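You operate a simulated robot arm through the tools that you are given. There is no shell and no other tool. Be economical: measure what you need, move in short steps, check, and stop when the job is done.

You are at the controls of a simulated robot arm. One attempt, no reset.

Task
Take the yellow lapel microphone and leave it on the gold reflector board.

The check looks at the end state, three seconds after you hand in, the way a careful person would. Anything else that was tipped, shoved, dropped, spilled or broken makes it a failure.

Robot
A 6-joint arm with a two-finger parallel gripper, fixed in place. Base frame: the origin is at the foot of the arm, x ahead of it, y to its left, z up; the work surface is at about z = 0. Units: m, degrees, N and s.
With the tool pointing down near the work surface it reaches from about 0.14 to 0.58 m from the base axis. Its first joint turns from -66.0 to 66.0 degrees. Payload 2.1 kg.
Tool frame: the origin (TCP) lies between the finger pads and is the grasp point; the fingertips stand 0.03 m ahead of it; z points along the fingers, y is the line along which they close. The gripper opens to 0.094 m. The fingers are 0.028 m wide and 0.01 m thick; the gripper's body (0.05 by 0.096 m) begins 0.055 m behind the TCP.
Orientation is that of the tool frame in the base frame, as a unit quaternion [x, y, z, w]. With the fingers straight down and closing along the base's y, the tool's x points along the base's -x, its y along +y and its z along -z.

Tools
- The arm moves only by the tool move_arm. Its argument "steps" is a list of rows, each an object (a shift or turn left out is 0, a gripper value left out holds the last) with "dp": the shift along the base's x, y, z in m, a list of three; "dr": the turn, a rotation vector about the base's x, y, z in degrees, a list of three; "grip": the opening, from 0 (shut) to 1 (fully open). In form: [{"dp": [dx, dy, dz], "dr": [ax, ay, az], "grip": grip}, ...]. A call has 1 to 12 rows; each row is the pose to reach, as a shift and turn from the pose commanded when the call began. A row lasts 0.2 s, in which the tool goes at most 0.05 m and 8.6 degrees; a call with a longer step from one row to the next is refused whole, and so is a gripper value outside its range. Where a pose cannot be reached the arm comes as near as it can. A force on the tool above 40 N (or 10 N above the force at the start of the call, whichever is more), or a blocked arm, ends the call early, and 0.2 s more pass. Each finger travels about 0.072 m/s and halts on what it meets, pressing with about 39 N; the grip force reading is that of the motor and also rises with nothing between the fingers. The clock runs only during rows and for 0.2 s after the last one: add rows that repeat a pose to give the fingers time. It gives the time, the measured TCP pose, the force on the tool (base axes), the opening and the grip force at its end, in the units of the frame above (readings bear some noise).
- Cameras (640 x 400 px; columns grow to the right, rows downward): "scene" is fixed at [0.0391, -0.3599, 0.4917]; the picture's right is [0.91, -0.43, 0.00], its down [-0.21, -0.45, -0.87] and it looks along [0.37, 0.79, -0.50] (base axes); focal length 315 px, centre (320, 200). "wrist" rides on the gripper at [-0.037, 0, -0.058] in the tool frame; the picture's right is [0.00, -1.00, 0.00], its down [0.97, 0.00, -0.24] and it looks along [0.24, 0.00, 0.97] (tool axes); focal length 218 px, centre (320, 200). There is no depth. A picture from a camera that has moved, and an enlarged one, comes with that camera's place and axes in the base frame and with its lens.
- snapshot(camera): a new picture of that camera. No time passes.
- close_up(camera, box): a new picture of the part [left, top, right, bottom] of that camera's present view, enlarged. No time passes.
- sign_off(): hands the job in; it is judged then, once.

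Go step by step. Nothing tells you positions but the pictures and the camera data: compare them with the known pose of the tool, close in by small moves and look again before you grip or let go. The budget is 90 turns and 38 pictures, counting those below and the enlarged ones. Unless the task says otherwise, let go and move clear before handing in, and close with one line.

The tools are called after "Call:" by a JSON object that holds its "api" and its "payload". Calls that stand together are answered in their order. move_arm: Moves the arm, as the interface text tells. Its arguments: {"type":"object","properties":{"steps":{"type":"array"}},"required":["steps"]} The other tools are called the same way: snapshot (camera) takes a picture; close_up (camera, box) takes an enlarged picture of a part of a camera's view; sign_off () hands the job in.

At the start:

```text
time_s: 0.0
ee_pos: [0.3046, 0.1741, 0.2755]
ee_rot: [0.0, 1.0, 0.0, 0.0]
contact_force: [-0.7, 0.6, -0.4]
gripper_width: 0.0941
finger_force: 0.0
```

scene: 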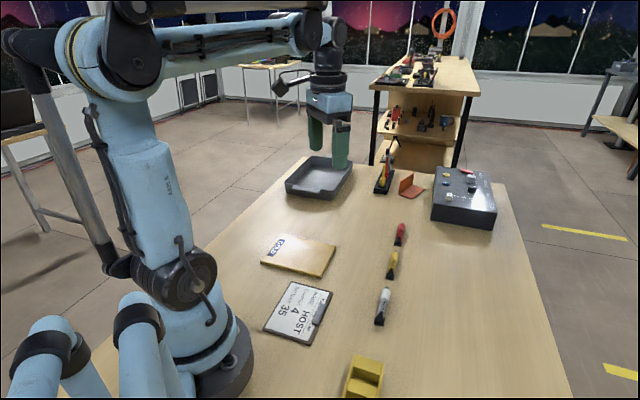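
wrist: 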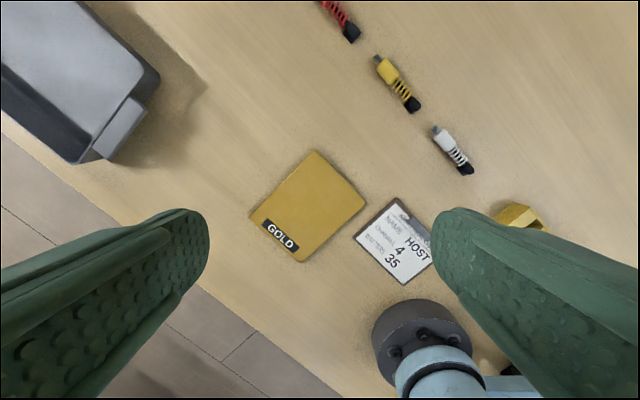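

The yellow mic lies at about (0.424, 0.070), pointing roughly 43° from +x. The gold board is at about (0.248, 0.193). I'll look closer at both before moving.

Call:
{"api": "close_up", "payload": {"camera": "wrist", "box": [300, 0, 500, 125]}}

Call:
{"api": "close_up", "payload": {"camera": "scene", "box": [250, 210, 430, 330]}}

```text
3.20 times, centred on (400, 62) of wrist
camera zoom: at [0.342, 0.1745, 0.3338], right [0.0, -1.0, 0.0], down [-0.97, 0.0, 0.24], along [-0.24, 0.0, -0.97], focal length 698 px, centre (64, 640)
```

zoom: 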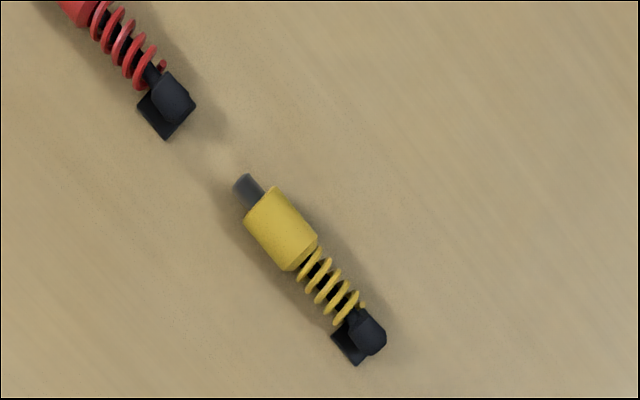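

```text
3.33 times, centred on (340, 270) of scene
camera zoom: at [0.0391, -0.3599, 0.4917], right [0.91, -0.43, 0.0], down [-0.21, -0.45, -0.87], along [0.37, 0.79, -0.5], focal length 1050 px, centre (253, -33)
```

zoom: 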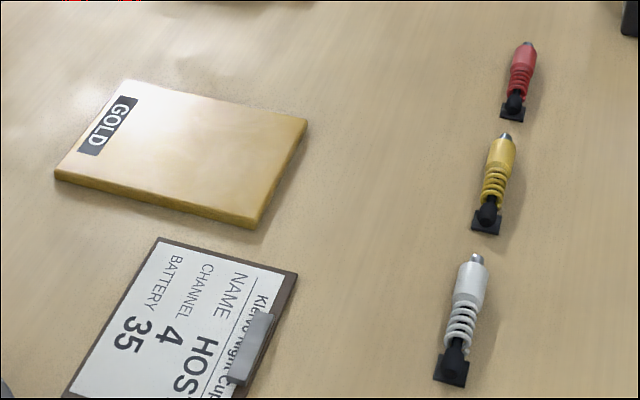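

The mic lies flat and its body is at about (0.437, 0.083). I'll turn the tool 44° to close across it, hover above, and look again.

Call:
{"api": "move_arm", "payload": {"steps": [{"dp": [0.022, -0.015, -0.024], "dr": [0, 0, 7.33], "grip": 0.6}, {"dp": [0.044, -0.03, -0.048], "dr": [0, 0, 14.67]}, {"dp": [0.066, -0.045, -0.072], "dr": [0, 0, 22]}, {"dp": [0.088, -0.06, -0.096], "dr": [0, 0, 29.33]}, {"dp": [0.11, -0.076, -0.12], "dr": [0, 0, 36.67]}, {"dp": [0.132, -0.091, -0.145], "dr": [0, 0, 44]}, {"dp": [0.132, -0.091, -0.145], "dr": [0, 0, 44]}]}}

Call:
{"api": "snapshot", "payload": {"camera": "wrist"}}

Call:
{"api": "snapshot", "payload": {"camera": "scene"}}

```text
time_s: 1.6
ee_pos: [0.4362, 0.0825, 0.1301]
ee_rot: [-0.375, 0.927, 0.001, 0.0]
contact_force: [-0.6, 0.2, 0.1]
gripper_width: 0.0564
finger_force: 0.1
```

```text
33 pictures are left
camera wrist: at [0.4633, 0.1094, 0.1889], right [0.7, -0.72, 0.0], down [-0.7, -0.68, 0.24], along [-0.17, -0.17, -0.97], focal length 218 px, centre (320, 200)
```

wrist: 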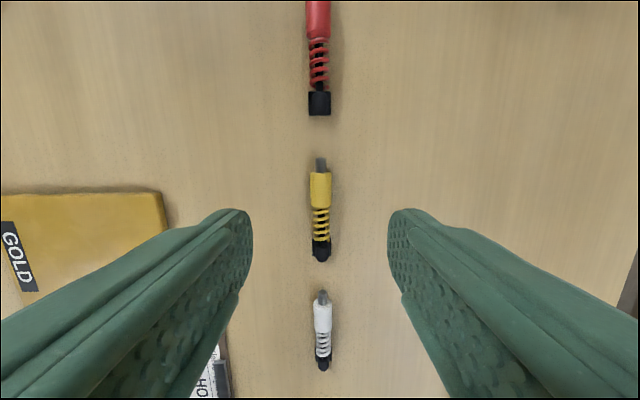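

```text
32 pictures are left
```

scene: 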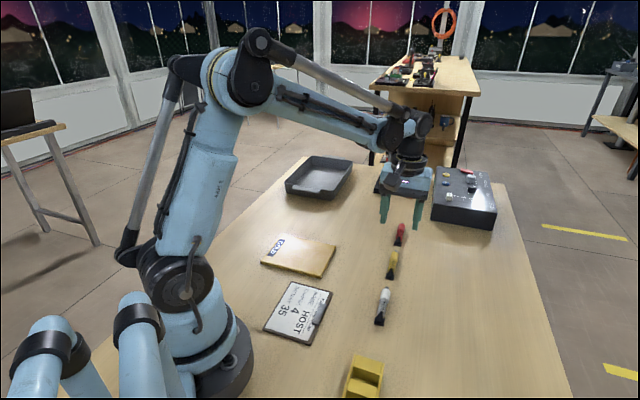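

Well aligned: the mic body is at about (0.438, 0.084), centred between the fingers. I'll descend straight to z≈0.035 and check before closing.

Call:
{"api": "move_arm", "payload": {"steps": [{"dp": [0.001, 0.001, -0.03]}, {"dp": [0.001, 0.001, -0.06]}, {"dp": [0.001, 0.001, -0.08]}, {"dp": [0.001, 0.001, -0.095]}, {"dp": [0.001, 0.001, -0.095]}]}}

Call:
{"api": "snapshot", "payload": {"camera": "wrist"}}

Call:
{"api": "close_up", "payload": {"camera": "scene", "box": [330, 160, 480, 310]}}

```text
time_s: 2.8
ee_pos: [0.4367, 0.0855, 0.0374]
ee_rot: [-0.375, 0.927, 0.0, 0.001]
contact_force: [-0.9, 0.3, 0.6]
gripper_width: 0.0565
finger_force: 0.1
```

```text
31 pictures are left
camera wrist: at [0.4646, 0.1101, 0.0938], right [0.69, -0.72, 0.0], down [-0.7, -0.67, 0.24], along [-0.17, -0.17, -0.97], focal length 218 px, centre (320, 200)
```

wrist: 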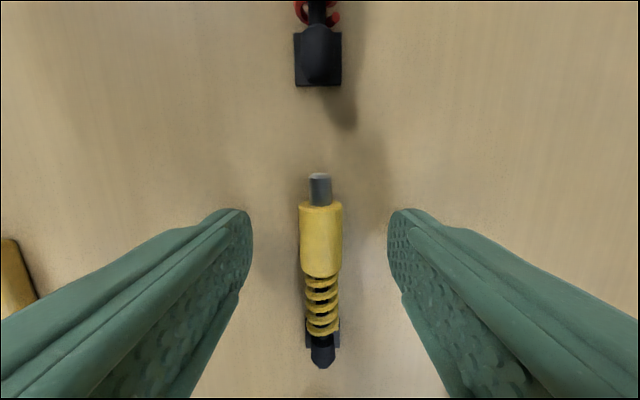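

```text
2.67 times, centred on (405, 235) of scene
camera zoom: at [0.0391, -0.3599, 0.4917], right [0.91, -0.43, 0.0], down [-0.21, -0.45, -0.87], along [0.37, 0.79, -0.5], focal length 840 px, centre (93, 107)
```

zoom: 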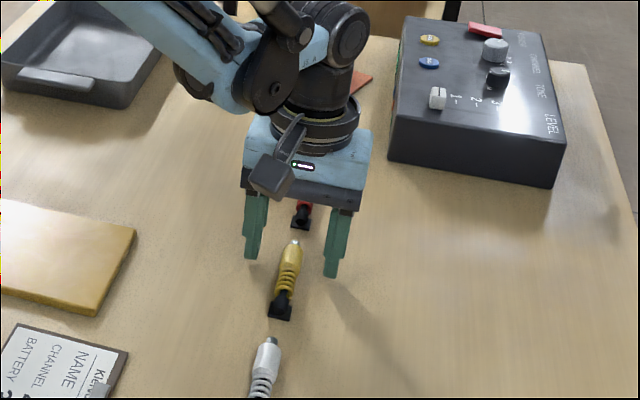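

The fingers straddle the yellow body cleanly, with the body centre at the fingertip line. I'll lower slightly and close.

Call:
{"api": "move_arm", "payload": {"steps": [{"dp": [0, 0, -0.001], "grip": 0.4}, {"dp": [0, 0, -0.001], "grip": 0.2}, {"dp": [0, 0, -0.001], "grip": 0.0}, {"dp": [0, 0, -0.001]}, {"dp": [0, 0, -0.001]}, {"dp": [0, 0, -0.001]}]}}

Call:
{"api": "snapshot", "payload": {"camera": "wrist"}}

```text
time_s: 4.2
ee_pos: [0.437, 0.085, 0.0352]
ee_rot: [-0.374, 0.927, 0.0, 0.0]
contact_force: [0.7, -1.2, -0.9]
gripper_width: 0.0123
finger_force: 30.8
```

```text
29 pictures are left
camera wrist: at [0.4646, 0.1105, 0.0932], right [0.69, -0.72, 0.0], down [-0.7, -0.67, 0.24], along [-0.17, -0.17, -0.97], focal length 218 px, centre (320, 200)
```

wrist: 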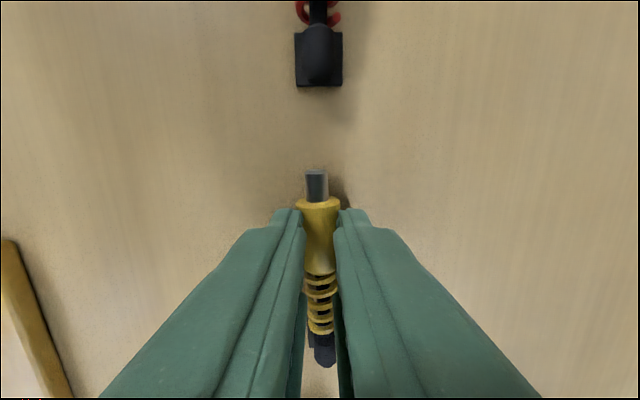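

The fingers hold the body at about 12 mm. I'll lift a little and check that it comes up securely.

Call:
{"api": "move_arm", "payload": {"steps": [{"dp": [0, 0, 0.015]}, {"dp": [0, 0, 0.035]}, {"dp": [0, 0, 0.06]}, {"dp": [0, 0, 0.06]}]}}

Call:
{"api": "snapshot", "payload": {"camera": "wrist"}}

Call:
{"api": "close_up", "payload": {"camera": "scene", "box": [330, 160, 480, 310]}}

```text
time_s: 5.2
ee_pos: [0.4364, 0.085, 0.0952]
ee_rot: [-0.374, 0.927, 0.0, 0.0]
contact_force: [0.6, 0.4, -1.1]
gripper_width: 0.0143
finger_force: 39.4
```

```text
28 pictures are left
camera wrist: at [0.4637, 0.111, 0.1538], right [0.7, -0.72, 0.0], down [-0.7, -0.67, 0.24], along [-0.17, -0.17, -0.97], focal length 218 px, centre (320, 200)
```

wrist: 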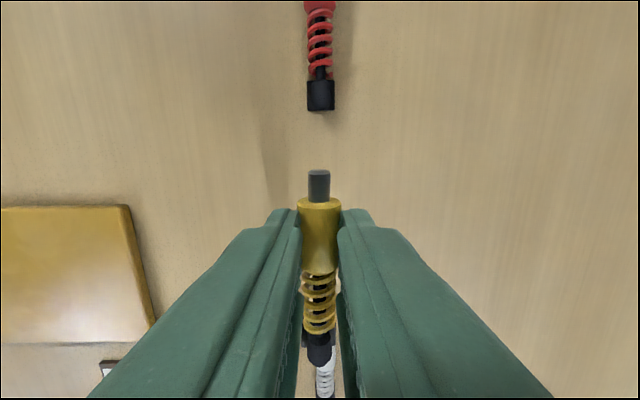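

```text
2.67 times, centred on (405, 235) of scene
camera zoom: at [0.0391, -0.3599, 0.4917], right [0.91, -0.43, 0.0], down [-0.21, -0.45, -0.87], along [0.37, 0.79, -0.5], focal length 840 px, centre (93, 107)
```

zoom: 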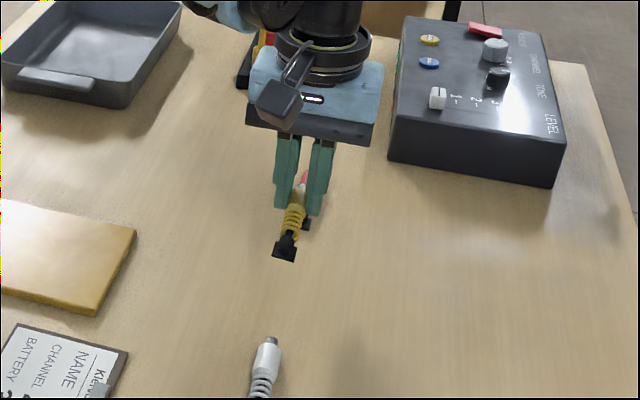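

The mic is held and lifted level. I'll carry it above the board, turning it -89° so it lies along the board's longer side.

Call:
{"api": "move_arm", "payload": {"steps": [{"dp": [-0.0146, 0.008, 0.01], "dr": [0, 0, -7.42]}, {"dp": [-0.029, 0.016, 0.02], "dr": [0, 0, -14.83]}, {"dp": [-0.044, 0.024, 0.03], "dr": [0, 0, -22.25]}, {"dp": [-0.058, 0.032, 0.03], "dr": [0, 0, -29.67]}, {"dp": [-0.073, 0.04, 0.03], "dr": [0, 0, -37.08]}, {"dp": [-0.0875, 0.0475, 0.03], "dr": [0, 0, -44.5]}, {"dp": [-0.102, 0.055, 0.03], "dr": [0, 0, -51.92]}, {"dp": [-0.117, 0.063, 0.03], "dr": [0, 0, -59.33]}, {"dp": [-0.131, 0.071, 0.03], "dr": [0, 0, -66.75]}, {"dp": [-0.146, 0.079, 0.03], "dr": [0, 0, -74.17]}, {"dp": [-0.16, 0.087, 0.03], "dr": [0, 0, -81.58]}, {"dp": [-0.175, 0.095, 0.03], "dr": [0, 0, -89]}]}}

Call:
{"api": "snapshot", "payload": {"camera": "wrist"}}

Call:
{"api": "snapshot", "payload": {"camera": "scene"}}

```text
time_s: 7.8
ee_pos: [0.2626, 0.178, 0.1235]
ee_rot: [0.384, 0.924, 0.0, 0.0]
contact_force: [-0.6, 0.6, -0.1]
gripper_width: 0.0162
finger_force: 38.7
```

```text
26 pictures are left
camera wrist: at [0.2897, 0.1528, 0.1821], right [-0.71, -0.71, 0.0], down [-0.69, 0.69, 0.24], along [-0.17, 0.17, -0.97], focal length 218 px, centre (320, 200)
```

wrist: 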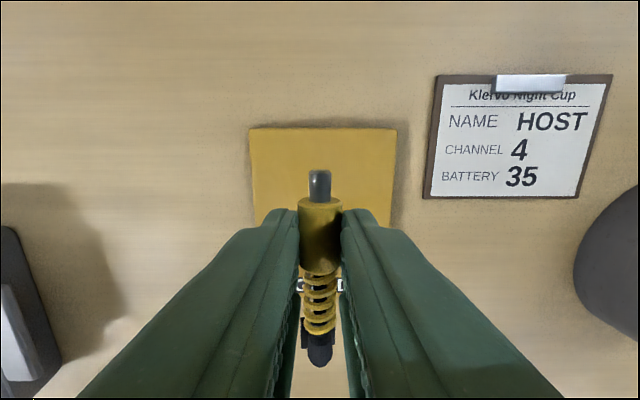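

```text
25 pictures are left
```

scene: 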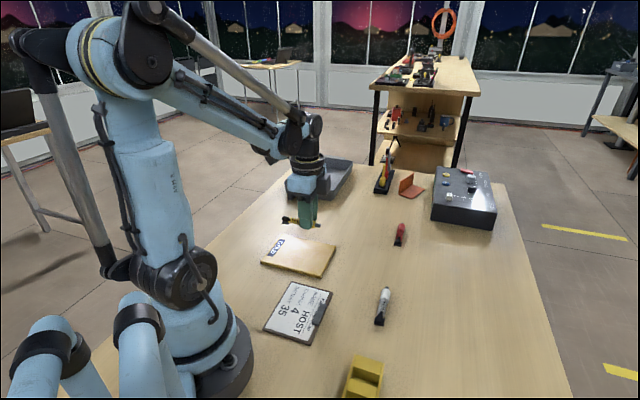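

The mic is over the board, aligned with its long side, and the board centre matches my estimate. I'll descend to just above it and look from the side.

Call:
{"api": "move_arm", "payload": {"steps": [{"dp": [0, 0, -0.03]}, {"dp": [0, 0, -0.055]}, {"dp": [0, 0, -0.068]}, {"dp": [0, 0, -0.071]}, {"dp": [0, 0, -0.071]}]}}

Call:
{"api": "close_up", "payload": {"camera": "scene", "box": [250, 200, 370, 290]}}

```text
time_s: 9.0
ee_pos: [0.2628, 0.1787, 0.053]
ee_rot: [0.382, 0.924, 0.0, 0.0]
contact_force: [-0.2, -1.1, -0.4]
gripper_width: 0.0164
finger_force: 39.0
```

```text
4.44 times, centred on (310, 245) of scene
camera zoom: at [0.0391, -0.3599, 0.4917], right [0.91, -0.43, 0.0], down [-0.21, -0.45, -0.87], along [0.37, 0.79, -0.5], focal length 1400 px, centre (364, 0)
```

zoom: 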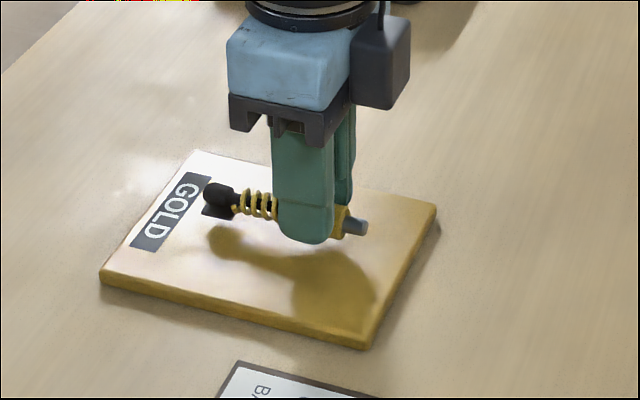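

Positioned over the board with a small gap left. I'll creep down in 2 mm steps and watch the force.

Call:
{"api": "move_arm", "payload": {"steps": [{"dp": [0, 0, -0.002]}, {"dp": [0, 0, -0.004]}, {"dp": [0, 0, -0.005]}, {"dp": [0, 0, -0.005]}]}}

Call:
{"api": "close_up", "payload": {"camera": "scene", "box": [250, 200, 370, 290]}}

```text
time_s: 10.0
ee_pos: [0.2624, 0.1793, 0.0485]
ee_rot: [0.382, 0.924, 0.0, 0.0]
contact_force: [-1.8, -0.6, -0.7]
gripper_width: 0.0165
finger_force: 38.7
```

```text
4.44 times, centred on (310, 245) of scene
camera zoom: at [0.0391, -0.3599, 0.4917], right [0.91, -0.43, 0.0], down [-0.21, -0.45, -0.87], along [0.37, 0.79, -0.5], focal length 1400 px, centre (364, 0)
```

zoom: 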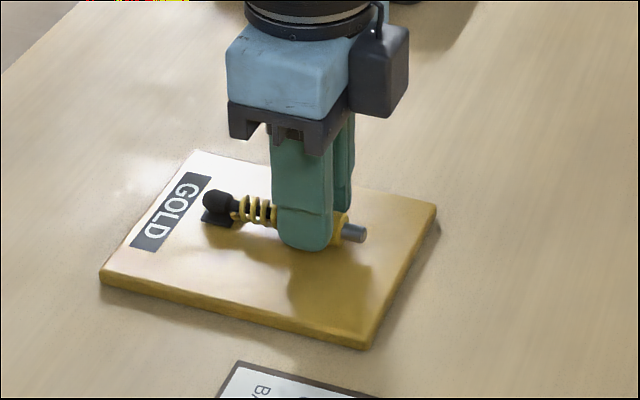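

The shadow is closing in, but there is no contact force yet. I'll go down a little more.

Call:
{"api": "move_arm", "payload": {"steps": [{"dp": [0, 0, -0.001]}, {"dp": [0, 0, -0.002]}, {"dp": [0, 0, -0.002]}]}}

Call:
{"api": "close_up", "payload": {"camera": "scene", "box": [250, 200, 370, 290]}}

```text
time_s: 10.8
ee_pos: [0.2619, 0.1797, 0.0447]
ee_rot: [0.383, 0.924, 0.001, 0.001]
contact_force: [1.1, -0.5, 10.4]
gripper_width: 0.0163
finger_force: 38.7
```

```text
4.44 times, centred on (310, 245) of scene
camera zoom: at [0.039, -0.3599, 0.4917], right [0.91, -0.43, 0.0], down [-0.21, -0.45, -0.87], along [0.37, 0.79, -0.5], focal length 1400 px, centre (364, 0)
```

zoom: 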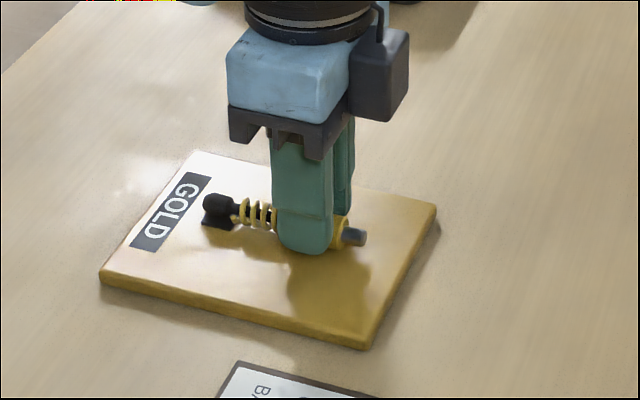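

Contact with the board is confirmed at about 10 N. I'll release gently in place, then check.

Call:
{"api": "move_arm", "payload": {"steps": [{"dp": [0, 0, 0.001]}, {"dp": [0, 0, 0.001], "grip": 0.2}, {"dp": [0, 0, 0.001], "grip": 0.3}, {"dp": [0, 0, 0.001], "grip": 0.45}, {"dp": [0, 0, 0.001], "grip": 0.6}, {"dp": [0, 0, 0.001], "grip": 0.6}]}}

Call:
{"api": "snapshot", "payload": {"camera": "wrist"}}

```text
time_s: 12.2
ee_pos: [0.2611, 0.1785, 0.0477]
ee_rot: [0.382, 0.924, 0.001, 0.0]
contact_force: [0.4, 1.0, -1.2]
gripper_width: 0.0562
finger_force: 0.1
```

```text
21 pictures are left
camera wrist: at [0.2893, 0.1537, 0.1053], right [-0.71, -0.71, 0.0], down [-0.69, 0.69, 0.24], along [-0.17, 0.17, -0.97], focal length 218 px, centre (320, 200)
```

wrist: 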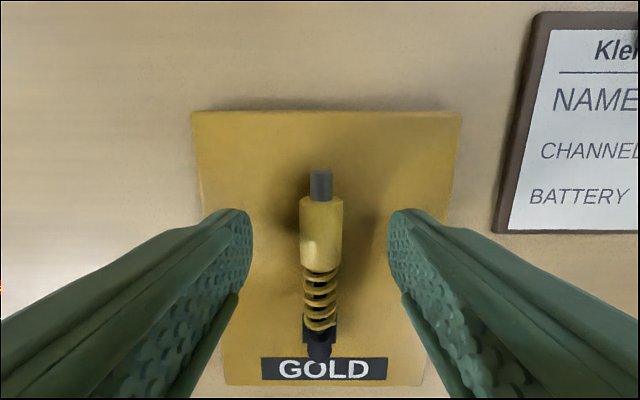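

The mic is free and lies centred on the board. I'll retreat straight up and check everything.

Call:
{"api": "move_arm", "payload": {"steps": [{"dp": [0, 0, 0.015]}, {"dp": [0, 0, 0.05]}, {"dp": [0, 0, 0.09]}, {"dp": [0, 0, 0.13]}, {"dp": [0, 0, 0.17]}, {"dp": [0, 0, 0.17]}]}}

Call:
{"api": "snapshot", "payload": {"camera": "scene"}}

Call:
{"api": "snapshot", "payload": {"camera": "wrist"}}

```text
time_s: 13.6
ee_pos: [0.2619, 0.1799, 0.2179]
ee_rot: [0.382, 0.924, 0.0, 0.0]
contact_force: [0.4, -0.2, 0.5]
gripper_width: 0.0562
finger_force: 0.0
```

```text
20 pictures are left
```

scene: 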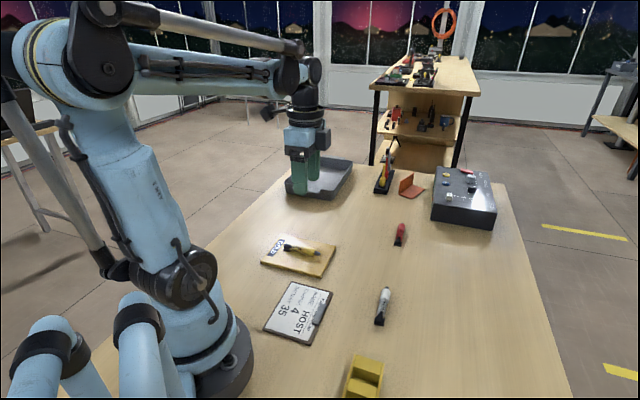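

```text
19 pictures are left
camera wrist: at [0.289, 0.1549, 0.2764], right [-0.71, -0.71, 0.0], down [-0.69, 0.69, 0.24], along [-0.17, 0.17, -0.97], focal length 218 px, centre (320, 200)
```

wrist: 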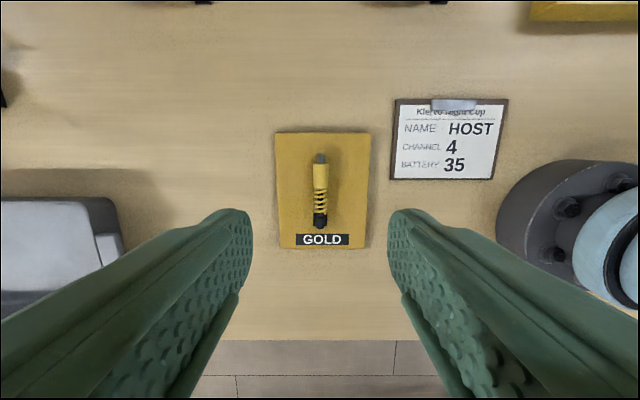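

The mic rests well inside the gold board, nothing else has moved, and the gripper is clear. I'm handing in now.

Call:
{"api": "sign_off", "payload": {}}

```text
The job is handed in.
```

The yellow lapel microphone is lying on the gold reflector board, the gripper is clear, and nothing else looked disturbed in the last pictures before I handed in.
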